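You operate a simulated robot arm through the tools that you are given. There is no shell and no other tool. Be economical: measure what you need, move in short steps, check, and stop when the job is done.

You are at the controls of a simulated robot arm. One attempt, no reset.

Task
Shut the orange stop bar. Stack the A 66 sleeved belt from the top of the grading bench on top of the A 52 sleeved belt. Put one of the water bottles from the top of the grading bench on the green mat on the grading bench. Any order will do. Set down upright: water bottle. The orange stop bar goes anticlockwise seen from above, to its stop.

It is judged by the outcome, as a careful person would: the job done as asked, and still so three seconds after it is handed in. It fails if anything else is knocked over, pushed out of place, dropped, spilled or broken.

Robot
A 5-joint arm with a two-finger parallel gripper on a trunk, on a base that drives. Base frame: it is fixed to the floor where the robot stands at the start and does not move with it; the origin is under the middle of the robot, x ahead of it, y to its left, z up; the surface under the hand at the start is at about z = 0.805. Readings come in m, degrees, newtons and seconds.
It reaches about 1.134 m from its shoulder. Its first joint turns from -149.0 to 149.0 degrees. Places, roughly: green mat on the grading bench [0.7, 0.6, 0.8]; orange stop bar [0.8, 0.1, 1]; water bottle [1, 1, 1]. Payload 1.57 kg.
The tool frame sits at the grasp point between the pads (the TCP): z along the fingers, y along the line on which they close. The tips reach 0.03 m beyond it. Largest opening 0.11 m; finger width 0.024, thickness 0.012; the body of the gripper, 0.048 by 0.112 m, starts 0.078 m behind the TCP.
Orientation is that of the tool frame in the base frame, as a unit quaternion [w, x, y, z]. With the fingers straight down and closing along the base's y, the tool's x points along the base's -x, its y along +y and its z along -z.

Tools
- The arm moves only by the tool move_arm. Its argument "steps" is a list of rows, each a list of 7 numbers: the shift along the tool's x, y, z in m, then the turn, a rotation vector about the tool's x, y, z in degrees, then the finger opening in m, from 0 to 0.11. In form: [[x, y, z, rx, ry, rz, claw], ...]. A call has 1 to 8 rows; each row is the pose to reach, as a shift and turn from the pose commanded when the call began, along the tool's axes at that moment. A row lasts 0.2 s, in which the tool goes at most 0.05 m and 8.6 degrees; a call with a longer step from one row to the next is refused whole, and so is a gripper value outside its range. A pose out of reach is approached as far as the arm can. The call stops where the force on the tool passes 40 N (or 10 N more than at its start, if that is more) or the arm is blocked; 0.2 s more then pass. Each finger travels about 0.153 m/s and halts on what it meets, pressing with about 42 N; the grip force reading is that of the motor and also rises with nothing between the fingers. The clock runs only during rows and for 0.2 s after the last one: add rows that repeat a pose to give the fingers time. The reply holds the time, the measured pose of the TCP, the force on the tool along the base axes, the opening and the grip force, in the units named above and with some noise, with the torque about the TCP (base axes, N m) and any sound that the robot's microphone picked up.
- Cameras (640 x 400 px; columns grow to the right, rows downward): "scene" is now at [0.022, 0.1552, 1.8372]; the picture's right is [-0.29, -0.96, 0.00], its down [-0.81, 0.25, -0.53] and it looks along [0.51, -0.15, -0.85] (base axes); focal length 284 px, centre (320, 200). "wrist" rides on the gripper at [0.07, 0.016, -0.141] in the tool frame; the picture's right is [-0.23, 0.97, 0.00], its down [-0.86, -0.20, -0.48] and it looks along [-0.47, -0.11, 0.88] (tool axes); focal length 222 px, centre (320, 200).
- capture(camera): a new picture of that camera. No time passes.
- raise_lower(by): slides the trunk up (or, below 0, down) by that many m; the arm and the scene camera ride with it, the base frame stays. It gives what a move gives, with no picture.
- steer(legs): drives the robot by 1 to 6 legs, each [ahead, turn to the left] in m and degrees, along the robot's own axes; the way and the turn of a leg run together, so that a leg with both is an arc; at most 1.5 m and 180 degrees a leg. The arm and the cameras ride along, it lands a little off, and it stops where it bumps. It gives what a move gives.
- aim_head(pan, tilt): turns the head with the scene camera to pan (to the left, within 155 degrees either way) and tilt (down, from -29 to 69), counted from straight ahead of the robot. It gives what a move gives.
- probe_pixels(camera, pixels): for up to 12 pixels [column, row] of the newest picture of that camera ("zoom" is the newest enlarged one), the place [x, y, z] in the base frame of the surface seen there, good to about 0.002 m. No time passes.
- zoom(camera, box): a new picture of the part [left, top, right, bottom] of that camera's present view, enlarged. No time passes.
- close_job(): hands the job in; it is judged then, once.

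Work in short steps. Measure before you move; look again where a grasp or a placing could have gone wrong, and mend it. You have 110 turns and 90 pictures in all, those below and enlarged ones among them. Open the gripper and draw the arm clear of the work before you hand the job in, unless the task says otherwise; then end with one line.

The tools are called after "Emit:" as name(argument=value, ...) on one line, values as JSON. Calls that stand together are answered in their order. move_arm: Moves the arm, as the interface text tells. Its arguments: {"type":"object","properties":{"steps":{"type":"array","items":{"type":"array","items":{"type":"number"}}}},"required":["steps"]} The other tools are called the same way: raise_lower (by) slides the trunk up or down; steer (legs) drives the base; aim_head (pan, tilt) turns the head that bears the scene camera; capture (camera) takes a picture; probe_pixels (camera, pixels) gives the place of the surface under pixels of a picture; zoom (camera, box) takes an enlarged picture of a part of a camera's view; close_job () hands the job in.

At the start:

```text
clock: 0.0
position: [0.6558, 0.188, 1.1384]
ee_rot: [0.0, -0.004, 1.0, 0.0]
ft_force: [0.3, 0.3, 0.5]
wrist_torque: [0.02, -0.01, 0.0]
width: 0.11
grasp_force: 0.0
trunk travel left (down, up): [-0.871, 0.099]
robot x, y, heading: [0.0023, 0.0072, -0.0]
head pan, tilt: [-16.8, 58.0]
```

scene: 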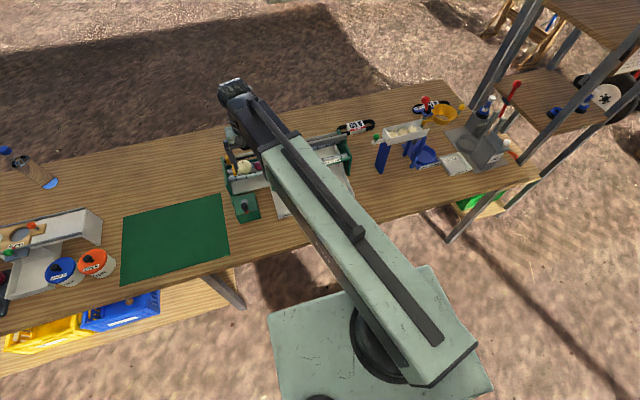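
wrist: 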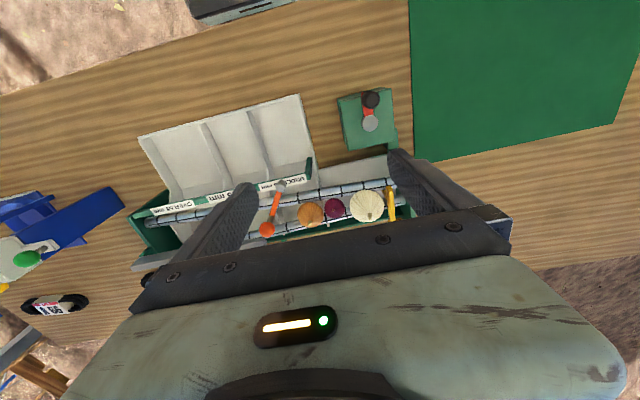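

The first pictures show the bench with the sizing device in the middle, belts near (355,127) and (430,105), and a bottle at (30,170). I zoom on the parts to identify them.

Emit:
zoom(camera="scene", box=[320, 80, 480, 180])

Emit:
zoom(camera="wrist", box=[120, 70, 440, 270])

Emit:
aim_head(pan=30, tilt=45)

Emit:
capture(camera="scene")

```text
4.00 times, centred on (400, 130) of scene
```

zoom: 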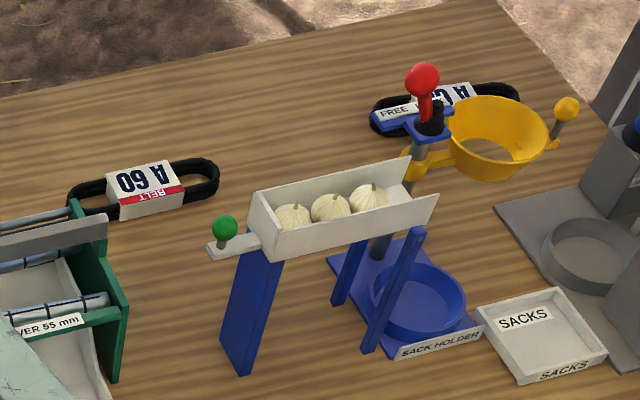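

```text
2.00 times, centred on (280, 170) of wrist
```

zoom: 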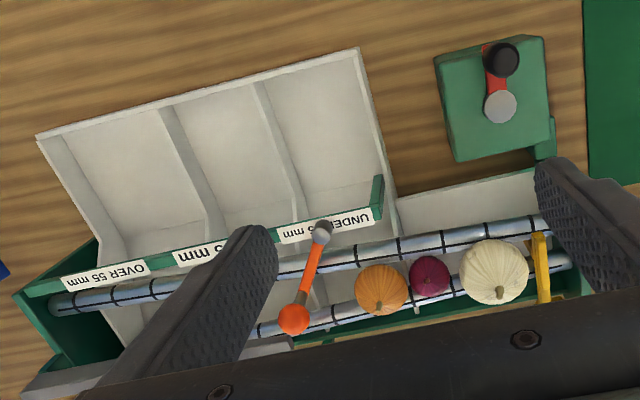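

```text
clock: 1.1
position: [0.6556, 0.1893, 1.1386]
ee_rot: [0.0, -0.004, 1.0, 0.0]
ft_force: [-0.4, -0.4, 0.9]
wrist_torque: [0.01, -0.02, 0.02]
width: 0.1098
grasp_force: 0.1
trunk travel left (down, up): [-0.871, 0.099]
robot x, y, heading: [-0.0002, 0.0088, 0.1]
head pan, tilt: [30.0, 45.0]
```

```text
85 pictures are left
```

scene: 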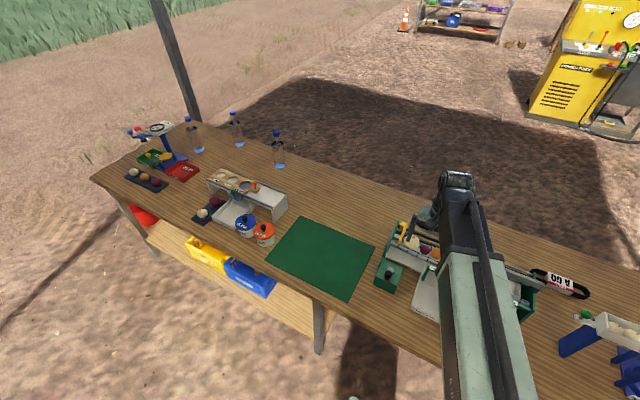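

Bottles stand at (278,150), (237,130) and (195,135). Now I look for the A 66 and A 52 belts on the right.

Emit:
zoom(camera="scene", box=[80, 90, 320, 240])

Emit:
aim_head(pan=-40, tilt=45)

Emit:
capture(camera="scene")

```text
2.67 times, centred on (200, 165) of scene
```

zoom: 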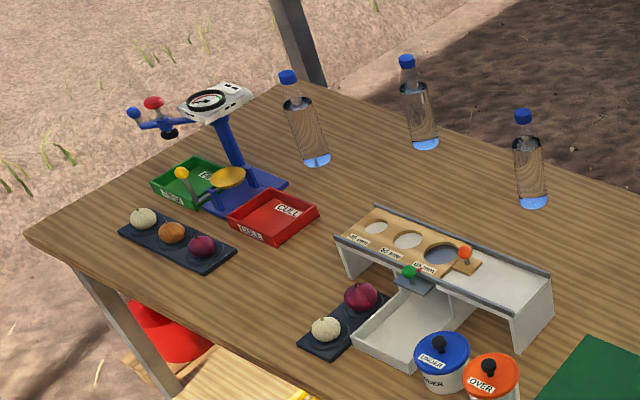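

```text
clock: 2.5
position: [0.6552, 0.1889, 1.1377]
ee_rot: [0.0, -0.004, 1.0, 0.0]
ft_force: [0.5, 0.8, 0.2]
wrist_torque: [0.03, 0.02, 0.01]
width: 0.1101
grasp_force: 0.1
trunk travel left (down, up): [-0.871, 0.099]
robot x, y, heading: [0.0022, 0.0086, -0.3]
head pan, tilt: [-40.0, 45.0]
```

```text
83 pictures are left
```

scene: 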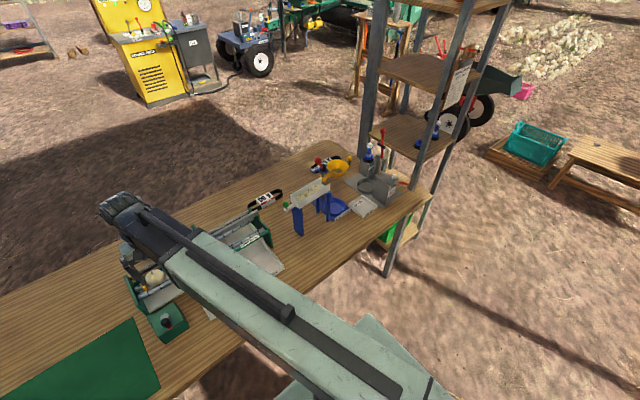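

I see A 60 at (265,198) and another belt at (325,165); I zoom on both and the shelf.

Emit:
zoom(camera="scene", box=[230, 130, 390, 230])

Emit:
zoom(camera="scene", box=[340, 20, 540, 145])

Emit:
zoom(camera="scene", box=[340, 130, 500, 290])

```text
4.00 times, centred on (310, 180) of scene
```

zoom: 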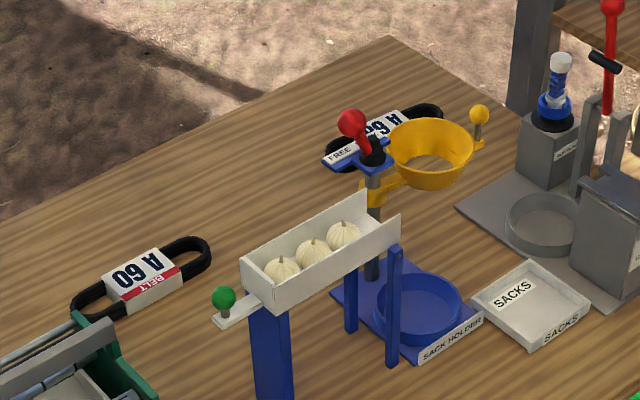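

```text
3.20 times, centred on (440, 82) of scene
```

zoom: 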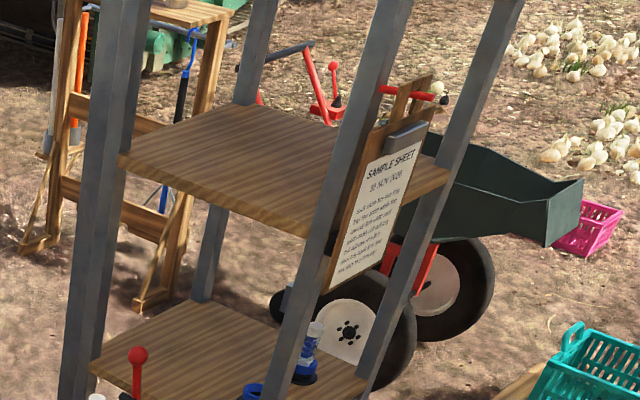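

```text
2.50 times, centred on (420, 210) of scene
```

zoom: 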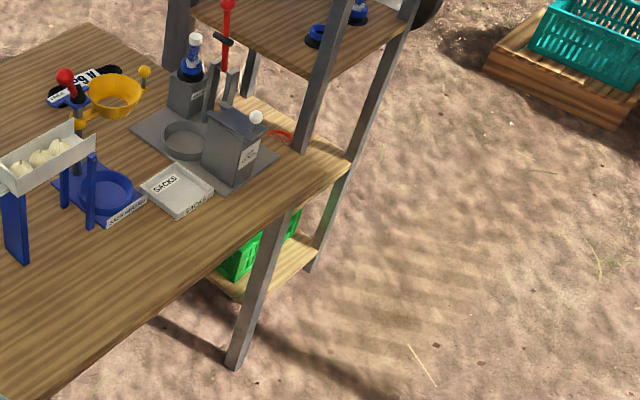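

The far belt's label is partly hidden; I zoom the wrist view at (55,305), and look around more for the A 52 belt.

Emit:
zoom(camera="wrist", box=[0, 260, 128, 340])

Emit:
aim_head(pan=-5, tilt=35)

Emit:
capture(camera="scene")

```text
5.00 times, centred on (64, 300) of wrist
```

zoom: 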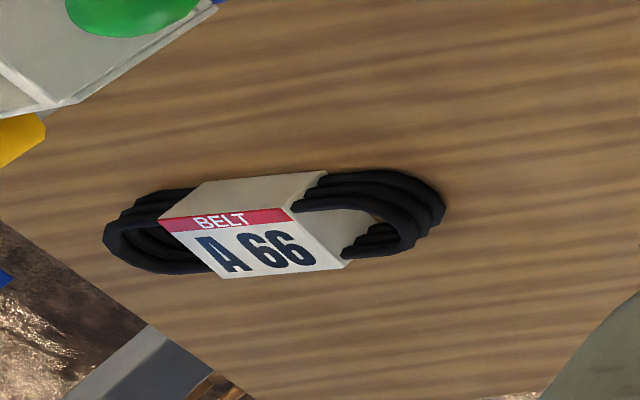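

```text
clock: 3.6
position: [0.655, 0.1881, 1.1373]
ee_rot: [0.0, -0.004, 1.0, 0.0]
ft_force: [0.7, 0.8, -0.5]
wrist_torque: [-0.02, 0.0, 0.03]
width: 0.1101
grasp_force: 0.0
trunk travel left (down, up): [-0.871, 0.099]
robot x, y, heading: [0.0015, 0.01, -0.0]
head pan, tilt: [-5.0, 35.0]
```

```text
78 pictures are left
```

scene: 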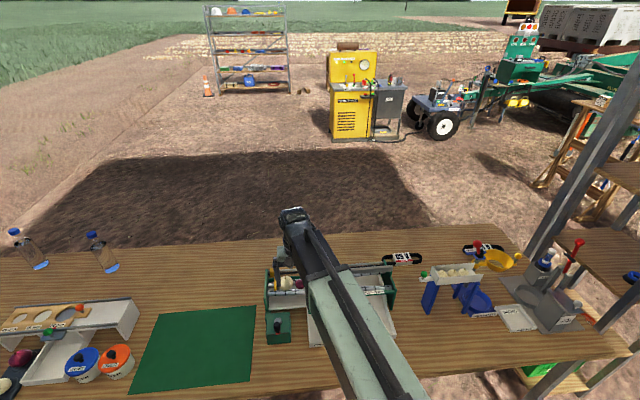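

The wrist view reads A 66 clearly; I probe that belt and both scene belts to know which it is.

Emit:
probe_pixels(camera="wrist", pixels=[[50, 310], [80, 300], [30, 308]])

Emit:
probe_pixels(camera="scene", pixels=[[402, 259], [483, 248], [388, 259], [108, 262], [40, 262], [185, 330], [320, 250]])

Emit:
zoom(camera="scene", box=[360, 220, 520, 320])

```text
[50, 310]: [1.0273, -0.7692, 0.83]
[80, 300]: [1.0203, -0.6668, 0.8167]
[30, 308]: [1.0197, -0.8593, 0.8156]
```

```text
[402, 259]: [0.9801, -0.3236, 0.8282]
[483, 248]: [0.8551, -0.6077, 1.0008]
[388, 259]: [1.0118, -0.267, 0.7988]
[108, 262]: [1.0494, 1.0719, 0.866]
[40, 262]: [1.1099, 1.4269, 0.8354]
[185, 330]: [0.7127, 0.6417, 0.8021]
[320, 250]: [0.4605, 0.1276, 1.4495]
```

```text
4.00 times, centred on (440, 270) of scene
```

zoom: 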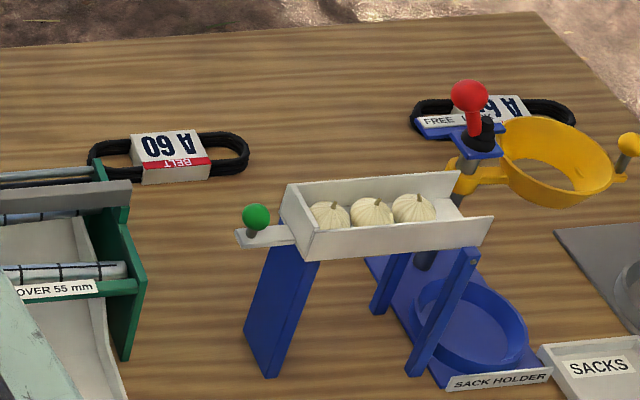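

A 66 is the far belt at (1.027,-0.769); A 60 is a decoy. I search around for A 52.

Emit:
zoom(camera="scene", box=[180, 0, 420, 150])

Emit:
aim_head(pan=-75, tilt=25)

Emit:
capture(camera="scene")

Emit:
aim_head(pan=75, tilt=25)

Emit:
capture(camera="scene")

Emit:
aim_head(pan=150, tilt=25)

Emit:
capture(camera="scene")

Emit:
aim_head(pan=-150, tilt=25)

Emit:
capture(camera="scene")

```text
2.67 times, centred on (300, 75) of scene
```

zoom: 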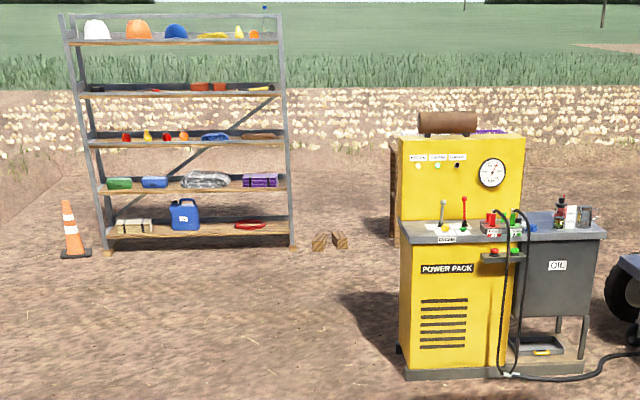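

```text
clock: 5.0
position: [0.6553, 0.1875, 1.1375]
ee_rot: [-0.001, -0.004, 1.0, -0.001]
ft_force: [-0.7, -0.6, 0.1]
wrist_torque: [-0.01, -0.02, 0.02]
width: 0.1101
grasp_force: 0.0
trunk travel left (down, up): [-0.871, 0.099]
robot x, y, heading: [-0.0025, 0.0074, 0.2]
head pan, tilt: [-75.0, 25.0]
```

```text
75 pictures are left
```

scene: 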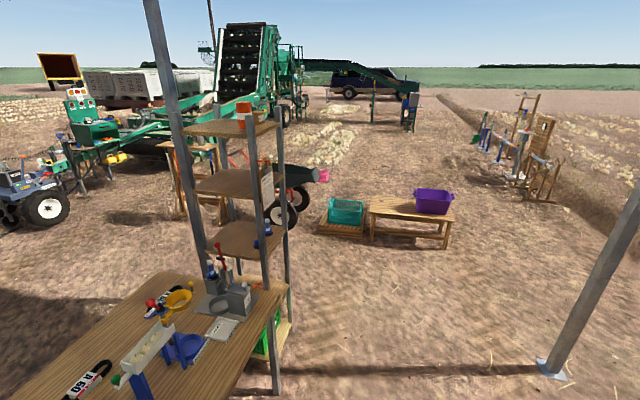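

```text
clock: 7.3
position: [0.6558, 0.1894, 1.1392]
ee_rot: [0.0, -0.005, 1.0, 0.0]
ft_force: [-0.3, 0.1, 0.0]
wrist_torque: [0.0, -0.02, 0.02]
width: 0.11
grasp_force: 0.1
trunk travel left (down, up): [-0.871, 0.099]
robot x, y, heading: [0.0016, 0.0074, -0.2]
head pan, tilt: [75.0, 25.0]
```

```text
74 pictures are left
```

scene: 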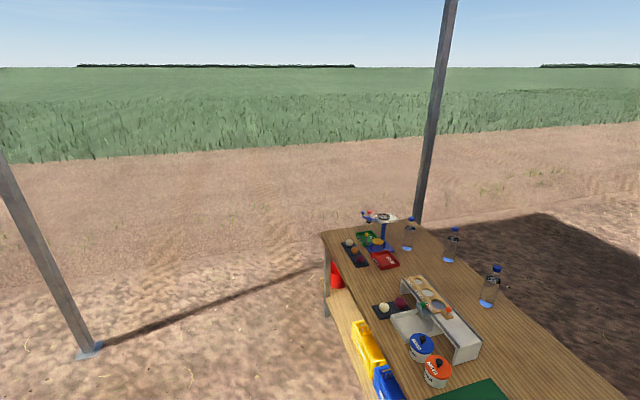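

```text
clock: 8.8
position: [0.6554, 0.1881, 1.1384]
ee_rot: [0.0, -0.005, 1.0, 0.001]
ft_force: [-1.1, -0.7, 0.2]
wrist_torque: [0.03, -0.03, -0.02]
width: 0.1099
grasp_force: 0.0
trunk travel left (down, up): [-0.871, 0.099]
robot x, y, heading: [0.0024, 0.0067, -0.3]
head pan, tilt: [150.0, 25.0]
```

```text
73 pictures are left
```

scene: 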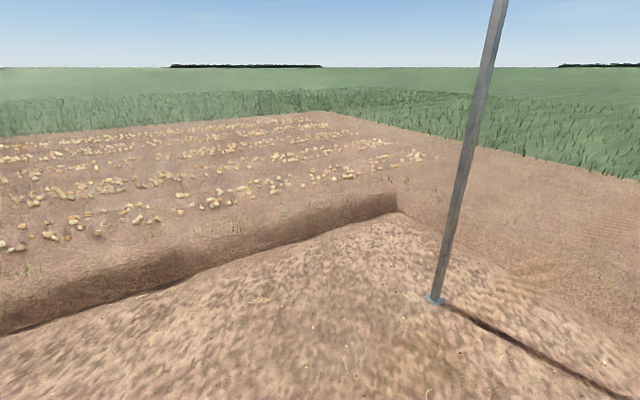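

```text
clock: 12.9
position: [0.6563, 0.1888, 1.1388]
ee_rot: [0.0, -0.005, 1.0, 0.001]
ft_force: [0.2, 0.4, 0.4]
wrist_torque: [-0.03, 0.01, 0.02]
width: 0.1099
grasp_force: 0.0
trunk travel left (down, up): [-0.871, 0.099]
robot x, y, heading: [0.0014, 0.0125, -0.6]
head pan, tilt: [-150.0, 25.0]
```

```text
72 pictures are left
```

scene: 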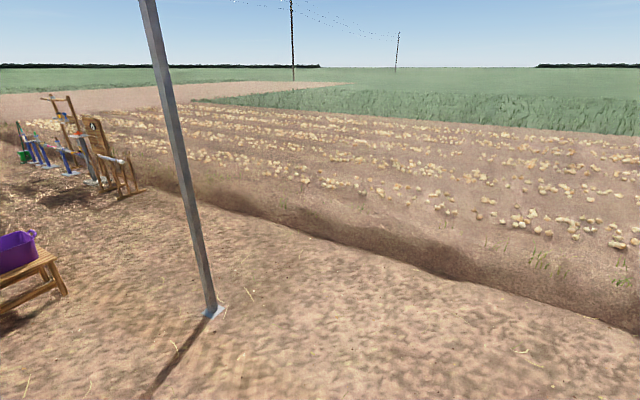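

The A 52 isn't evident yet; I look closer at the rack beside the bench and at the power pack / tool cart.

Emit:
aim_head(pan=-60, tilt=25)

Emit:
zoom(camera="scene", box=[220, 90, 420, 215])

Emit:
zoom(camera="scene", box=[220, 210, 420, 335])

Emit:
zoom(camera="scene", box=[0, 60, 240, 240])

```text
clock: 14.5
position: [0.656, 0.1887, 1.1383]
ee_rot: [0.001, -0.005, 1.0, 0.0]
ft_force: [-0.2, -1.0, -0.5]
wrist_torque: [-0.01, -0.03, -0.03]
width: 0.1101
grasp_force: 0.1
trunk travel left (down, up): [-0.871, 0.099]
robot x, y, heading: [-0.002, 0.0104, -0.1]
head pan, tilt: [-60.0, 25.0]
```

```text
3.20 times, centred on (320, 152) of scene
```

zoom: 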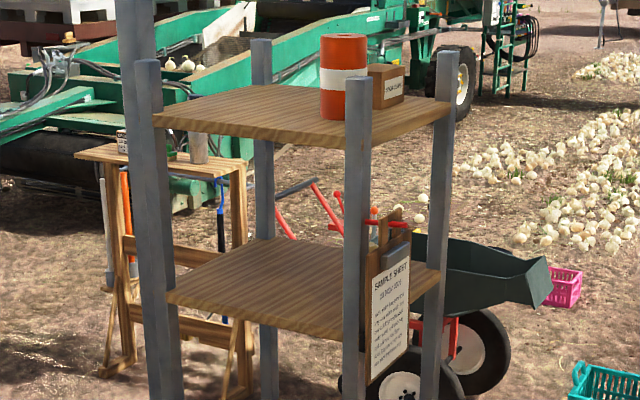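

```text
3.20 times, centred on (320, 272) of scene
```

zoom: 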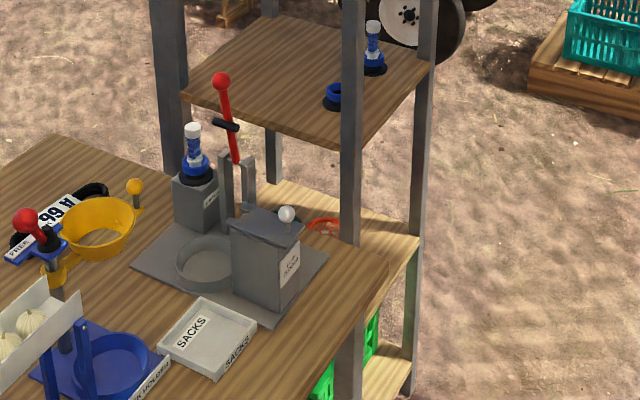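

```text
2.22 times, centred on (120, 150) of scene
```

zoom: 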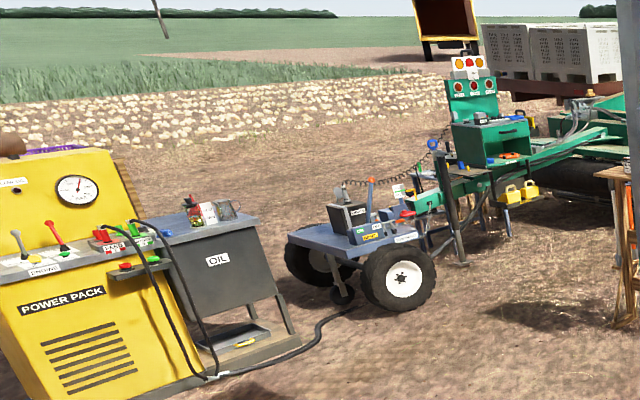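

The A 52 could be hidden behind the arm; I raise the trunk and shift the arm to the right to see past it.

Emit:
raise_lower(by=0.09)

Emit:
move_arm(steps=[[0, -0.05, 0, 0, 0, 0, 0.11], [0, -0.1, 0, 0, 0, 0, 0.11], [0, -0.15, 0, 0, 0, 0, 0.11], [0, -0.2, 0, 0, 0, 0, 0.11], [0, -0.25, 0, 0, 0, 0, 0.11], [0, -0.3, 0, 0, 0, 0, 0.11], [0, -0.35, 0, 0, 0, 0, 0.11], [0, -0.4, 0, 0, 0, 0, 0.11]])

Emit:
aim_head(pan=10, tilt=45)

Emit:
capture(camera="scene")

Emit:
capture(camera="wrist")

```text
clock: 15.8
position: [0.6554, 0.1888, 1.229]
ee_rot: [0.0, -0.005, 1.0, 0.0]
ft_force: [-0.1, -0.4, -0.3]
wrist_torque: [-0.01, 0.0, 0.05]
width: 0.1101
grasp_force: 0.0
trunk travel left (down, up): [-0.961, 0.009]
robot x, y, heading: [-0.0035, 0.0103, -0.1]
head pan, tilt: [-60.0, 25.0]
```

```text
clock: 17.6
position: [0.658, -0.2115, 1.2274]
ee_rot: [0.0, -0.004, 1.0, 0.0]
ft_force: [0.3, 0.3, -1.1]
wrist_torque: [0.01, -0.01, 0.0]
width: 0.1102
grasp_force: 0.0
trunk travel left (down, up): [-0.961, 0.009]
robot x, y, heading: [0.001, 0.0103, 0.2]
head pan, tilt: [-60.0, 25.0]
```

```text
clock: 19.0
position: [0.6579, -0.2106, 1.228]
ee_rot: [0.0, -0.004, 1.0, -0.001]
ft_force: [0.0, 0.0, -0.9]
wrist_torque: [-0.01, 0.02, -0.01]
width: 0.11
grasp_force: 0.1
trunk travel left (down, up): [-0.961, 0.009]
robot x, y, heading: [0.0017, 0.0047, 0.1]
head pan, tilt: [10.0, 45.0]
```

```text
68 pictures are left
```

scene: 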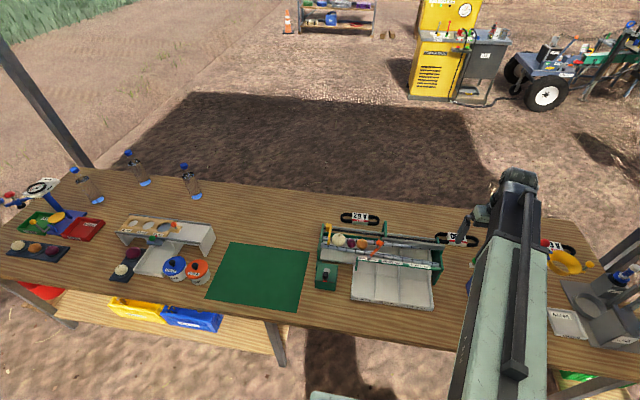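

```text
67 pictures are left
```

wrist: 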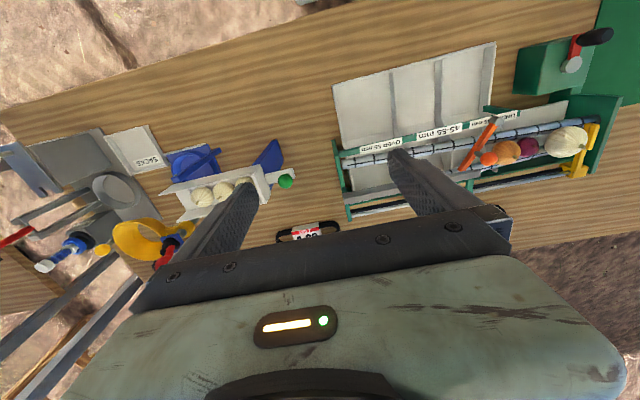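

A belt appears behind the sorter at (360,218); I zoom on it and on the sorter with the orange bar.

Emit:
zoom(camera="scene", box=[310, 195, 390, 245])

Emit:
zoom(camera="scene", box=[300, 200, 460, 300])

Emit:
probe_pixels(camera="scene", pixels=[[345, 217], [360, 216], [374, 219], [359, 222], [380, 244], [368, 240], [340, 240]])

Emit:
zoom(camera="wrist", box=[320, 80, 640, 240])

```text
8.00 times, centred on (350, 220) of scene
```

zoom: 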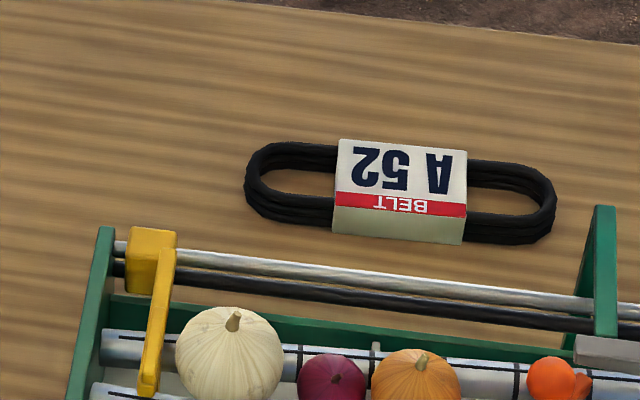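

```text
4.00 times, centred on (380, 250) of scene
```

zoom: 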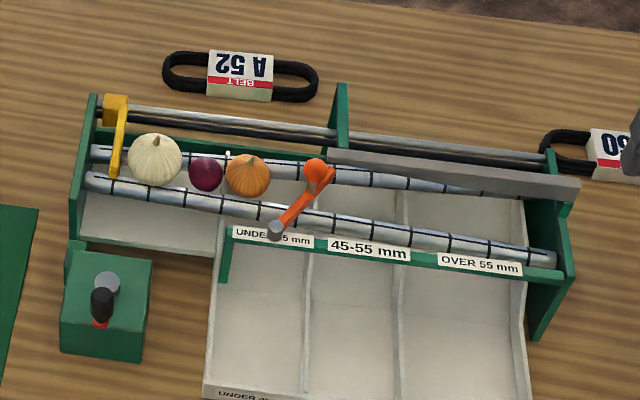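

```text
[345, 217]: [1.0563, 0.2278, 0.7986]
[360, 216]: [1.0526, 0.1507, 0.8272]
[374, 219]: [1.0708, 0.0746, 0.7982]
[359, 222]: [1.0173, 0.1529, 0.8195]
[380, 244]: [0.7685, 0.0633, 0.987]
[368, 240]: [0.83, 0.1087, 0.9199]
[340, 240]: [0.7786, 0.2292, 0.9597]
```

```text
2.00 times, centred on (480, 160) of wrist
```

zoom: 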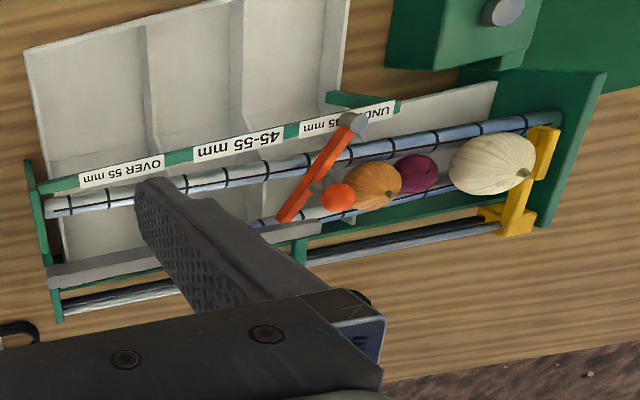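

A 52 is on the bench at about (1.04,0.15). Now I measure the stop bar with a tight zoom.

Emit:
zoom(camera="scene", box=[330, 225, 410, 275])

```text
8.00 times, centred on (370, 250) of scene
```

zoom: 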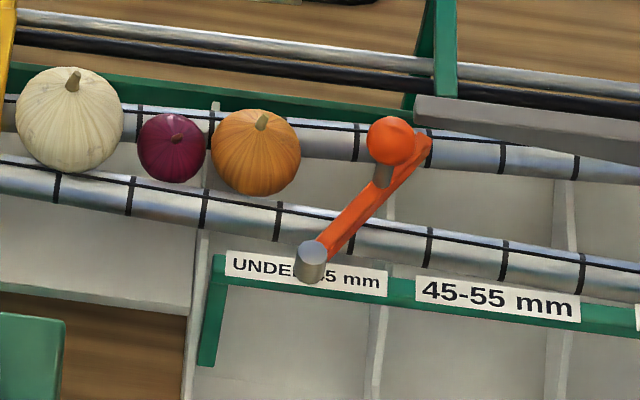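

Emit:
probe_pixels(camera="zoom", pixels=[[314, 250], [390, 135], [383, 176], [425, 150], [330, 235], [256, 150], [172, 145], [70, 120], [308, 275], [440, 20], [290, 190], [60, 185]])

```text
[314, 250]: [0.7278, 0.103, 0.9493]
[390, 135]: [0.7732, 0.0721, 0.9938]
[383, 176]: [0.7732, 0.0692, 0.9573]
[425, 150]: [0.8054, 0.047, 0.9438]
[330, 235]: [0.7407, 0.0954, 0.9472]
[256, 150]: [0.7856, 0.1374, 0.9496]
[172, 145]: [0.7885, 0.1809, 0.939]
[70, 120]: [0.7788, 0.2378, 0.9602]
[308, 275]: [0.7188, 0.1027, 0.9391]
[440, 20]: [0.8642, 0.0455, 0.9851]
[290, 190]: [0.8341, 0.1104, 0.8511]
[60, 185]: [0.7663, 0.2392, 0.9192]
```

The pivot is at (0.728,0.102), the ball at (0.775,0.071), z up to 0.995; the bar must swing about 36° to +y. I'll close the fingers and come down just right of the ball.

Emit:
move_arm(steps=[[-0.02, 0.04, 0, 0, 0, 0, 0.07], [-0.04, 0.08, 0, 0, 0, 0, 0.03], [-0.06, 0.12, 0, 0, 0, 0, 0.0], [-0.08, 0.16, 0, 0, 0, 0, 0], [-0.1, 0.2, 0, 0, 0, 0, 0], [-0.122, 0.238, 0, 0, 0, 0, 0], [-0.122, 0.238, 0.04, 0, 0, 0, 0], [-0.122, 0.238, 0.08, 0, 0, 0, 0]])

Emit:
move_arm(steps=[[0, 0, 0.04, 0, 0, 0, 0], [0, 0, 0.08, 0, 0, 0, 0], [0, 0, 0.12, 0, 0, 0, 0]])

Emit:
capture(camera="wrist")

```text
clock: 20.8
position: [0.7787, 0.0281, 1.2272]
ee_rot: [0.0, -0.005, 1.0, 0.0]
ft_force: [-0.3, 0.0, 0.5]
wrist_torque: [0.03, 0.01, 0.01]
width: 0.0002
grasp_force: 21.5
out of reach, approached as far as the arm can: row 7, 8
trunk travel left (down, up): [-0.961, 0.009]
robot x, y, heading: [-0.0033, 0.0072, -0.2]
head pan, tilt: [10.0, 45.0]
```

```text
clock: 21.6
position: [0.7841, 0.0286, 1.2282]
ee_rot: [0.0, -0.004, 1.0, 0.0]
ft_force: [-0.2, 0.3, -0.4]
wrist_torque: [0.02, 0.02, 0.0]
width: 0.0003
grasp_force: 21.4
out of reach, approached as far as the arm can: row 1, 2, 3
trunk travel left (down, up): [-0.961, 0.009]
robot x, y, heading: [0.0019, 0.0082, -0.3]
head pan, tilt: [10.0, 45.0]
```

```text
62 pictures are left
```

wrist: 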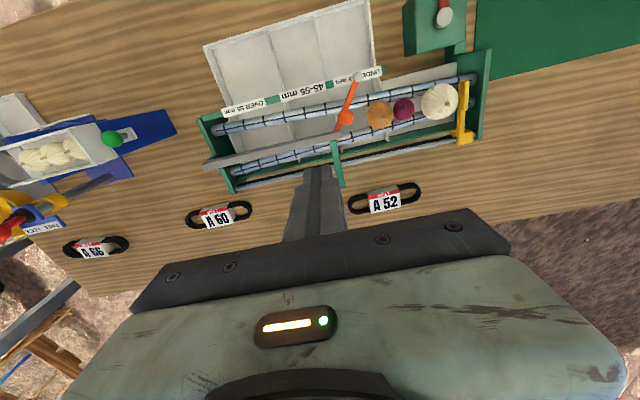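

The arm can't go lower with a vertical tool, so I use the trunk, first part of the way.

Emit:
raise_lower(by=-0.17)

Emit:
capture(camera="wrist")

Emit:
capture(camera="scene")

```text
clock: 23.5
position: [0.7828, 0.0283, 1.0587]
ee_rot: [0.0, -0.004, 1.0, 0.0]
ft_force: [-0.3, 1.1, -0.3]
wrist_torque: [0.02, 0.02, 0.04]
width: 0.0
grasp_force: 21.2
trunk travel left (down, up): [-0.791, 0.179]
robot x, y, heading: [-0.0014, 0.0089, -0.0]
head pan, tilt: [10.0, 45.0]
```

```text
61 pictures are left
```

wrist: 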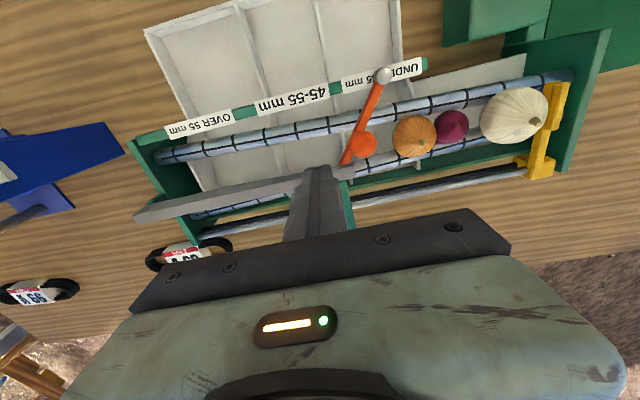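

```text
60 pictures are left
```

scene: 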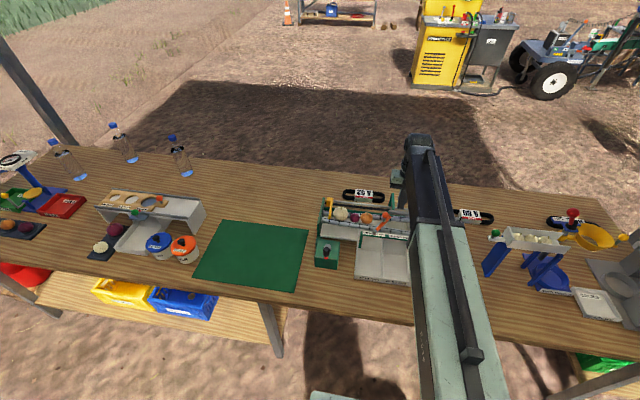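

The fingertips are right of the ball with clearance; I lower another 0.062 and then push toward +y.

Emit:
raise_lower(by=-0.062)

Emit:
move_arm(steps=[[0, 0.01, 0, 0, 0, 0, 0], [0, 0.02, 0, 0, 0, 0, 0], [0, 0.03, 0, 0, 0, 0, 0], [0, 0.037, 0, 0, 0, 0, 0]])

Emit:
capture(camera="wrist")

```text
clock: 24.5
position: [0.7828, 0.0279, 0.9967]
ee_rot: [-0.001, -0.004, 1.0, 0.001]
ft_force: [-0.2, 0.4, -0.3]
wrist_torque: [-0.05, 0.02, 0.04]
width: 0.0
grasp_force: 21.4
trunk travel left (down, up): [-0.729, 0.241]
robot x, y, heading: [-0.0001, 0.0065, -0.3]
head pan, tilt: [10.0, 45.0]
```

```text
clock: 25.5
position: [0.7839, 0.0661, 0.9964]
ee_rot: [0.0, -0.004, 1.0, 0.0]
ft_force: [-0.1, -0.3, 0.3]
wrist_torque: [0.02, -0.02, 0.0]
width: 0.0001
grasp_force: 21.2
trunk travel left (down, up): [-0.729, 0.241]
robot x, y, heading: [0.0012, 0.0064, -0.2]
head pan, tilt: [10.0, 45.0]
```

```text
59 pictures are left
```

wrist: 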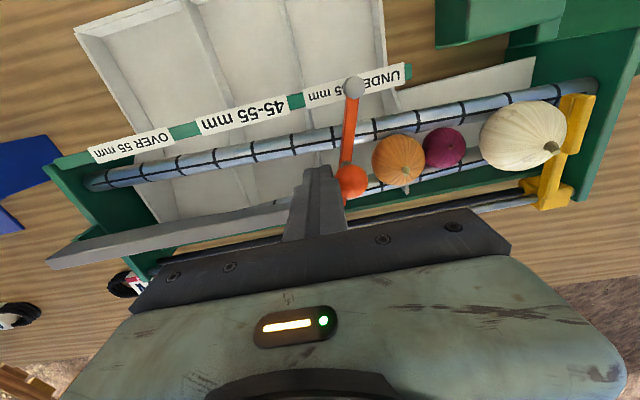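

The bar follows the push; I continue in small steps until it resists.

Emit:
move_arm(steps=[[0, 0.004, 0, 0, 0, 0, 0], [0, 0.008, 0, 0, 0, 0, 0], [0, 0.012, 0, 0, 0, 0, 0]])

Emit:
zoom(camera="wrist", box=[260, 40, 580, 240])

```text
clock: 26.3
position: [0.7837, 0.078, 0.995]
ee_rot: [-0.001, -0.004, 1.0, 0.0]
ft_force: [0.1, 1.1, 1.1]
wrist_torque: [0.02, -0.03, 0.02]
width: 0.0
grasp_force: 21.3
trunk travel left (down, up): [-0.729, 0.241]
robot x, y, heading: [-0.0003, 0.0099, -0.2]
head pan, tilt: [10.0, 45.0]
```

```text
2.00 times, centred on (420, 140) of wrist
```

zoom: 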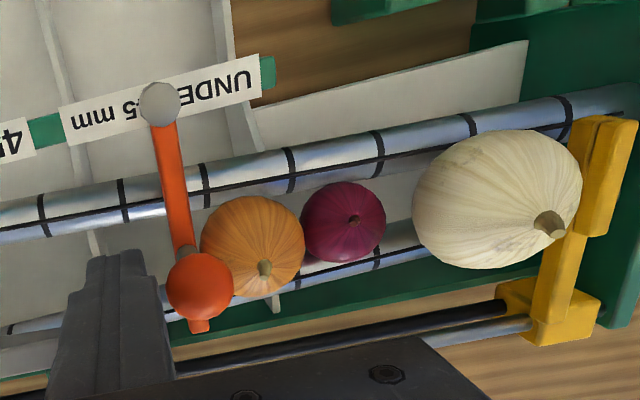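

Emit:
probe_pixels(camera="zoom", pixels=[[160, 100], [195, 285], [165, 140], [182, 235], [200, 325], [265, 240], [205, 235]])

```text
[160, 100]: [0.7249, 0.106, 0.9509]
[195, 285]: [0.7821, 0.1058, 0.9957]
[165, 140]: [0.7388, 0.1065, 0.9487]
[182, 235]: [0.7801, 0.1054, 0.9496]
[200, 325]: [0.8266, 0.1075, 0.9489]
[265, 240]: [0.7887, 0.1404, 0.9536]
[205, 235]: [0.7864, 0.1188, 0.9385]
```

The bar is now perpendicular at y≈0.106; I nudge in tiny steps to confirm the stop.

Emit:
move_arm(steps=[[0, 0.001, 0, 0, 0, 0, 0], [0, 0.002, 0, 0, 0, 0, 0], [0, 0.002, 0, 0, 0, 0, 0]])

Emit:
move_arm(steps=[[0, 0.001, 0, 0, 0, 0, 0], [0, 0.002, 0, 0, 0, 0, 0], [0, 0.002, 0, 0, 0, 0, 0]])

Emit:
zoom(camera="wrist", box=[260, 40, 580, 240])

```text
clock: 27.1
position: [0.7838, 0.0793, 0.9959]
ee_rot: [-0.001, -0.004, 1.0, 0.0]
ft_force: [-0.7, 0.8, -0.3]
wrist_torque: [0.0, 0.0, -0.02]
width: 0.0
grasp_force: 21.1
trunk travel left (down, up): [-0.729, 0.241]
robot x, y, heading: [-0.0005, 0.0082, -0.1]
head pan, tilt: [10.0, 45.0]
```

```text
clock: 27.9
position: [0.783, 0.0815, 0.9963]
ee_rot: [0.0, -0.005, 1.0, 0.0]
ft_force: [1.0, 0.7, 0.0]
wrist_torque: [0.01, 0.01, 0.01]
width: 0.0003
grasp_force: 21.2
trunk travel left (down, up): [-0.729, 0.241]
robot x, y, heading: [0.0009, 0.0052, -0.1]
head pan, tilt: [10.0, 45.0]
```

```text
2.00 times, centred on (420, 140) of wrist
```

zoom: 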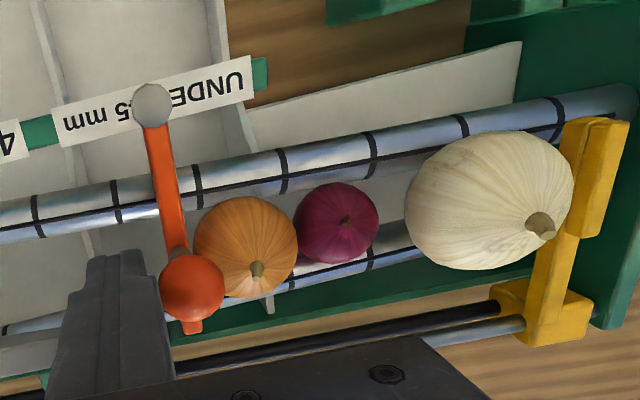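

Force is still nil; I measure the bar's angle again.

Emit:
probe_pixels(camera="zoom", pixels=[[152, 102], [192, 285], [157, 140], [174, 235], [190, 327], [258, 240], [200, 240]])

Emit:
move_arm(steps=[[0, 0.001, 0, 0, 0, 0, 0], [0, 0.002, 0, 0, 0, 0, 0], [0, 0.003, 0, 0, 0, 0, 0], [0, 0.003, 0, 0, 0, 0, 0]])

Emit:
zoom(camera="wrist", box=[280, 60, 440, 220])

```text
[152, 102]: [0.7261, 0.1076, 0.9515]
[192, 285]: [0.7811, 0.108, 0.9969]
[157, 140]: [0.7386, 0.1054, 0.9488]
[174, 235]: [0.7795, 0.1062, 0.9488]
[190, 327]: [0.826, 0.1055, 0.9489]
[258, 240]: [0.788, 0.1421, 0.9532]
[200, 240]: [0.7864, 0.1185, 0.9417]
```

```text
clock: 28.9
position: [0.7833, 0.0838, 0.9946]
ee_rot: [0.0, -0.004, 1.0, 0.0]
ft_force: [0.4, -0.6, 0.0]
wrist_torque: [0.02, -0.01, 0.0]
width: 0.0
grasp_force: 20.9
trunk travel left (down, up): [-0.729, 0.241]
robot x, y, heading: [-0.0009, 0.0096, -0.2]
head pan, tilt: [10.0, 45.0]
```

```text
2.50 times, centred on (360, 140) of wrist
```

zoom: 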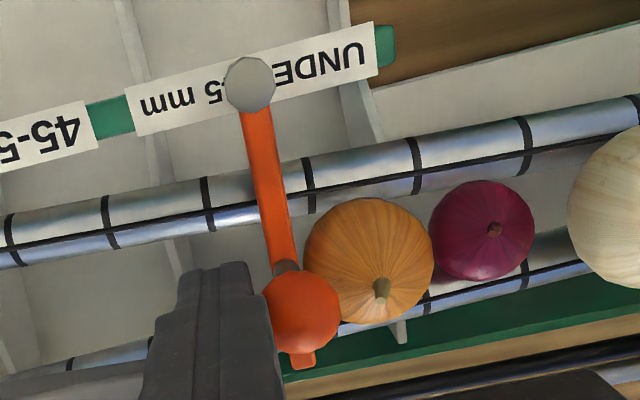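

Still moving freely and not touching the onion; another 3 mm.

Emit:
move_arm(steps=[[0, 0.001, 0, 0, 0, 0, 0], [0, 0.002, 0, 0, 0, 0, 0], [0, 0.003, 0, 0, 0, 0, 0], [0, 0.003, 0, 0, 0, 0, 0]])

Emit:
zoom(camera="wrist", box=[280, 60, 440, 220])

```text
clock: 29.9
position: [0.7844, 0.0848, 0.9955]
ee_rot: [0.0, -0.003, 1.0, 0.001]
ft_force: [-2.3, -17.6, -2.6]
wrist_torque: [-0.24, 0.06, -0.04]
width: 0.0001
grasp_force: 21.1
trunk travel left (down, up): [-0.729, 0.241]
robot x, y, heading: [0.0001, 0.0115, -0.1]
head pan, tilt: [10.0, 45.0]
```

```text
2.50 times, centred on (360, 140) of wrist
```

zoom: 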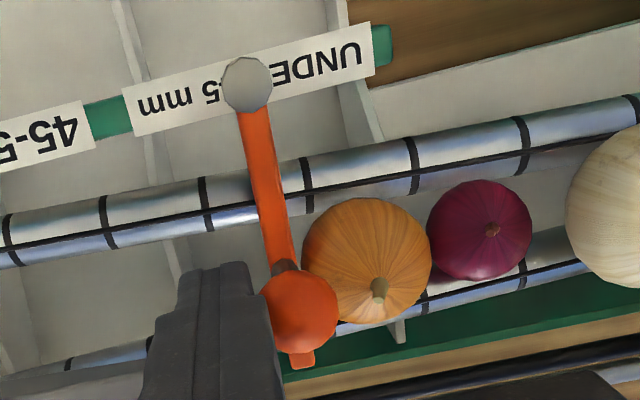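

The force rose to 17.6 N: the bar is at its stop. I back off to -y, raise, and retract the arm.

Emit:
move_arm(steps=[[0, -0.02, 0, 0, 0, 0, 0], [0, -0.05, 0, 0, 0, 0, 0], [0, -0.05, -0.05, 0, 0, 0, 0], [0, -0.05, -0.1, 0, 0, 0, 0], [0.03, -0.05, -0.14, 0, 0, 0, 0.04], [0.07, -0.05, -0.16, 0, 0, 0, 0.08], [0.12, -0.05, -0.16, 0, 0, 0, 0.11], [0.17, -0.05, -0.16, 0, 0, 0, 0.11]])

Emit:
aim_head(pan=0, tilt=69)

Emit:
capture(camera="scene")

Emit:
capture(camera="wrist")

```text
clock: 31.7
position: [0.6171, 0.0325, 0.9965]
ee_rot: [0.0, -0.005, 1.0, 0.001]
ft_force: [-0.7, 0.0, 0.0]
wrist_torque: [0.01, 0.0, -0.01]
width: 0.1098
grasp_force: 0.1
out of reach, approached as far as the arm can: row 3, 4, 5, 6, 7, 8
trunk travel left (down, up): [-0.729, 0.241]
robot x, y, heading: [0.0005, 0.0055, -0.1]
head pan, tilt: [10.0, 45.0]
```

```text
clock: 32.6
position: [0.6183, 0.0324, 0.9949]
ee_rot: [0.0, -0.004, 1.0, 0.0]
ft_force: [-1.0, 0.3, -0.4]
wrist_torque: [0.01, -0.01, 0.02]
width: 0.1098
grasp_force: 0.0
trunk travel left (down, up): [-0.729, 0.241]
robot x, y, heading: [-0.0013, 0.0085, 0.1]
head pan, tilt: [0.0, 68.8]
```

```text
54 pictures are left
```

scene: 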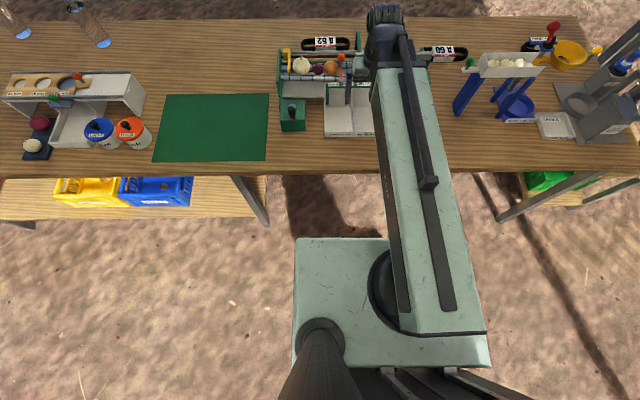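

```text
53 pictures are left
```

wrist: 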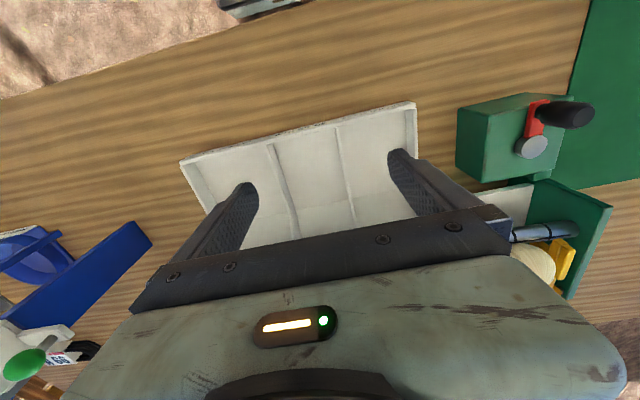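

Vertical moves need the trunk (arm kept z). I probe the base plate, bench edge and legs to plan driving, and check the bar.

Emit:
probe_pixels(camera="scene", pixels=[[340, 240], [297, 250], [484, 340], [340, 174], [265, 222], [510, 215], [296, 360], [500, 170], [640, 190], [385, 20], [395, 80], [400, 330]])

Emit:
zoom(camera="scene", box=[270, 30, 390, 105])

Emit:
raise_lower(by=0.2)

```text
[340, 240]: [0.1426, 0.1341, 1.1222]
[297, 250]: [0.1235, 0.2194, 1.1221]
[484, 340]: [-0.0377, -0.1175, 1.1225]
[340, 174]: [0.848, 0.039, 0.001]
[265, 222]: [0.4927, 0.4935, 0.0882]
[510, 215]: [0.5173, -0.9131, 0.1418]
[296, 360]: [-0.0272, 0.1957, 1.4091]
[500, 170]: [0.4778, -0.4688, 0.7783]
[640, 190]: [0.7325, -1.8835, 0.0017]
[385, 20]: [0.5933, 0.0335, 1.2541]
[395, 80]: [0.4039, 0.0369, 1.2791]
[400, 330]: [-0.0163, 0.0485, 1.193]
```

```text
5.33 times, centred on (330, 68) of scene
```

zoom: 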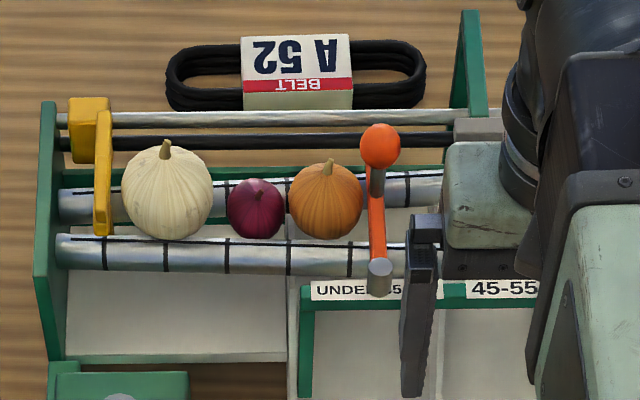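

```text
clock: 34.8
position: [0.6171, 0.0314, 1.196]
ee_rot: [0.0, -0.004, 1.0, 0.001]
ft_force: [-0.1, 0.7, 0.2]
wrist_torque: [-0.01, 0.01, -0.02]
width: 0.1099
grasp_force: 0.1
trunk travel left (down, up): [-0.929, 0.041]
robot x, y, heading: [-0.0004, 0.0066, -0.1]
head pan, tilt: [0.0, 68.8]
```

The bar sits fully across, everything undisturbed. I test how far the vertical tool can reach outward at this safe height (tips 1.166).

Emit:
move_arm(steps=[[-0.05, 0, 0, 0, 0, 0, 0.11], [-0.1, 0, 0, 0, 0, 0, 0.11], [-0.15, 0, 0, 0, 0, 0, 0.11], [-0.2, 0, 0, 0, 0, 0, 0.11], [-0.25, 0, 0, 0, 0, 0, 0.11], [-0.3, 0, 0, 0, 0, 0, 0.11], [-0.35, 0, 0, 0, 0, 0, 0.11], [-0.4, 0, 0, 0, 0, 0, 0.11]])

Emit:
capture(camera="scene")

```text
clock: 36.6
position: [0.9473, 0.0342, 1.1965]
ee_rot: [0.0, -0.004, 1.0, 0.0]
ft_force: [0.4, -0.4, 0.4]
wrist_torque: [0.0, 0.01, -0.01]
width: 0.11
grasp_force: 0.0
out of reach, approached as far as the arm can: row 3, 7, 8
trunk travel left (down, up): [-0.929, 0.041]
robot x, y, heading: [0.0032, 0.0033, -0.2]
head pan, tilt: [0.0, 68.8]
```

```text
51 pictures are left
```

scene: 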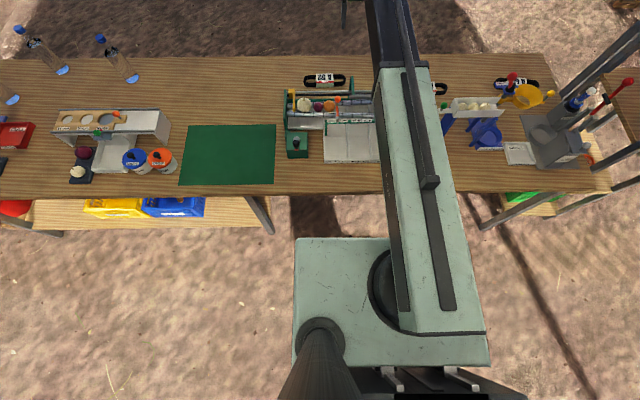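

The vertical tool reaches about 0.955 m radius (telescoping arm; trunk gives height). I retract the arm, then drive toward the A 66 side: turn right 60° and go ahead a little.

Emit:
move_arm(steps=[[0.05, 0, 0, 0, 0, 0, 0.11], [0.1, 0, 0, 0, 0, 0, 0.11], [0.15, 0, 0, 0, 0, 0, 0.11], [0.2, 0, 0, 0, 0, 0, 0.11], [0.25, 0, 0, 0, 0, 0, 0.11], [0.3, 0, 0, 0, 0, 0, 0.11], [0.35, 0, 0, 0, 0, 0, 0.11], [0.4, 0, 0, 0, 0, 0, 0.11]])

Emit:
raise_lower(by=0.035)

Emit:
steer(legs=[[0, -60], [0.25, 0]])

Emit:
capture(camera="scene")

```text
clock: 38.4
position: [0.5729, 0.0291, 1.1955]
ee_rot: [-0.001, -0.004, 1.0, 0.0]
ft_force: [0.8, -0.2, 0.3]
wrist_torque: [-0.02, 0.02, 0.01]
width: 0.11
grasp_force: 0.2
out of reach, approached as far as the arm can: row 8
trunk travel left (down, up): [-0.929, 0.041]
robot x, y, heading: [0.0019, 0.0084, -0.0]
head pan, tilt: [0.0, 68.8]
```

```text
clock: 39.2
position: [0.5728, 0.0295, 1.2305]
ee_rot: [-0.002, -0.004, 1.0, 0.0]
ft_force: [-1.5, 0.5, -0.3]
wrist_torque: [-0.01, -0.01, -0.01]
width: 0.1096
grasp_force: 0.0
trunk travel left (down, up): [-0.964, 0.006]
robot x, y, heading: [-0.0023, 0.009, -0.2]
head pan, tilt: [0.0, 68.8]
```

```text
clock: 43.6
position: [0.4251, -0.6927, 1.2315]
ee_rot: [-0.001, 0.498, 0.867, 0.0]
ft_force: [0.7, -0.3, -0.6]
wrist_torque: [0.01, 0.03, -0.01]
width: 0.1099
grasp_force: 0.0
trunk travel left (down, up): [-0.964, 0.006]
robot x, y, heading: [0.12, -0.2069, -60.2]
head pan, tilt: [0.0, 68.8]
```

```text
50 pictures are left
```

scene: 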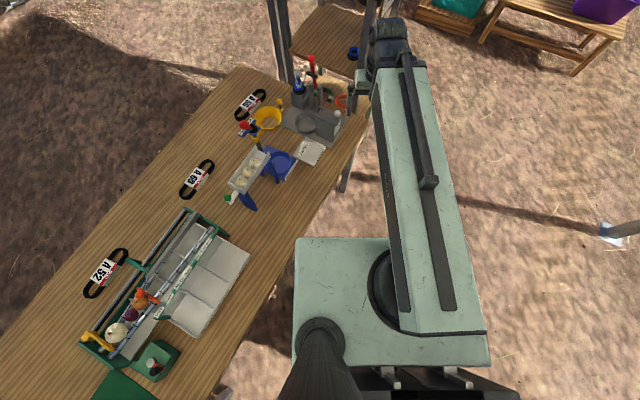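

Robot is at (0.12,-0.21). I go 0.15 further ahead along this heading.

Emit:
steer(legs=[[0.15, 0]])

Emit:
aim_head(pan=25, tilt=55)

Emit:
capture(camera="scene")

Emit:
zoom(camera="scene", box=[220, 70, 460, 220])

```text
clock: 45.0
position: [0.4986, -0.8224, 1.2305]
ee_rot: [-0.001, 0.498, 0.867, 0.001]
ft_force: [-0.2, -0.5, 0.3]
wrist_torque: [0.0, 0.01, 0.0]
width: 0.1102
grasp_force: 0.0
trunk travel left (down, up): [-0.964, 0.006]
robot x, y, heading: [0.1938, -0.3357, -60.6]
head pan, tilt: [0.0, 68.8]
```

```text
clock: 45.9
position: [0.4973, -0.8225, 1.2313]
ee_rot: [0.0, 0.499, 0.867, 0.0]
ft_force: [-0.1, -0.4, 0.6]
wrist_torque: [0.05, -0.02, -0.01]
width: 0.1099
grasp_force: 0.0
trunk travel left (down, up): [-0.964, 0.006]
robot x, y, heading: [0.1889, -0.3348, -60.5]
head pan, tilt: [25.0, 55.0]
```

```text
49 pictures are left
```

scene: 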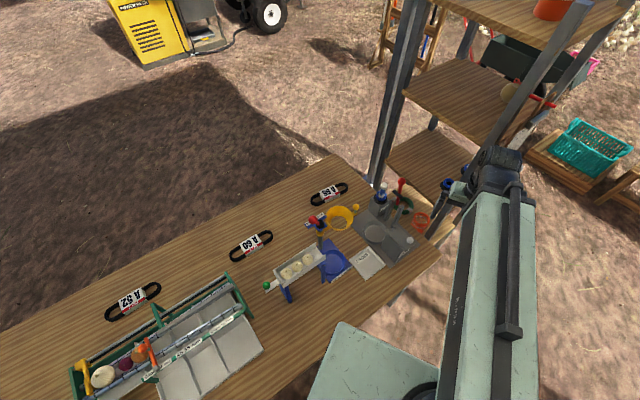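

```text
2.67 times, centred on (340, 145) of scene
```

zoom: 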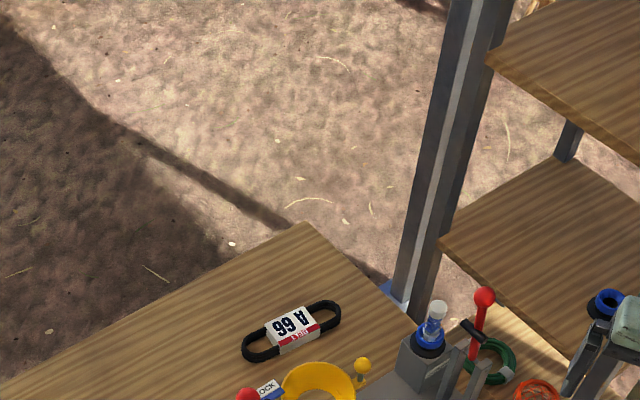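

A 66 is visible at (328,193). I zoom tightly for measurement of it and its neighbours.

Emit:
zoom(camera="scene", box=[288, 170, 384, 230])

```text
6.67 times, centred on (336, 200) of scene
```

zoom: 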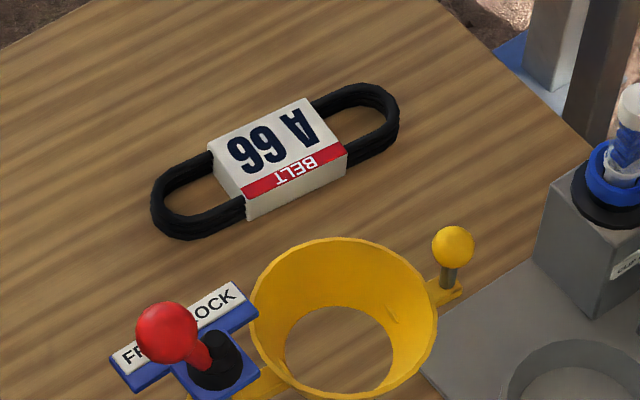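

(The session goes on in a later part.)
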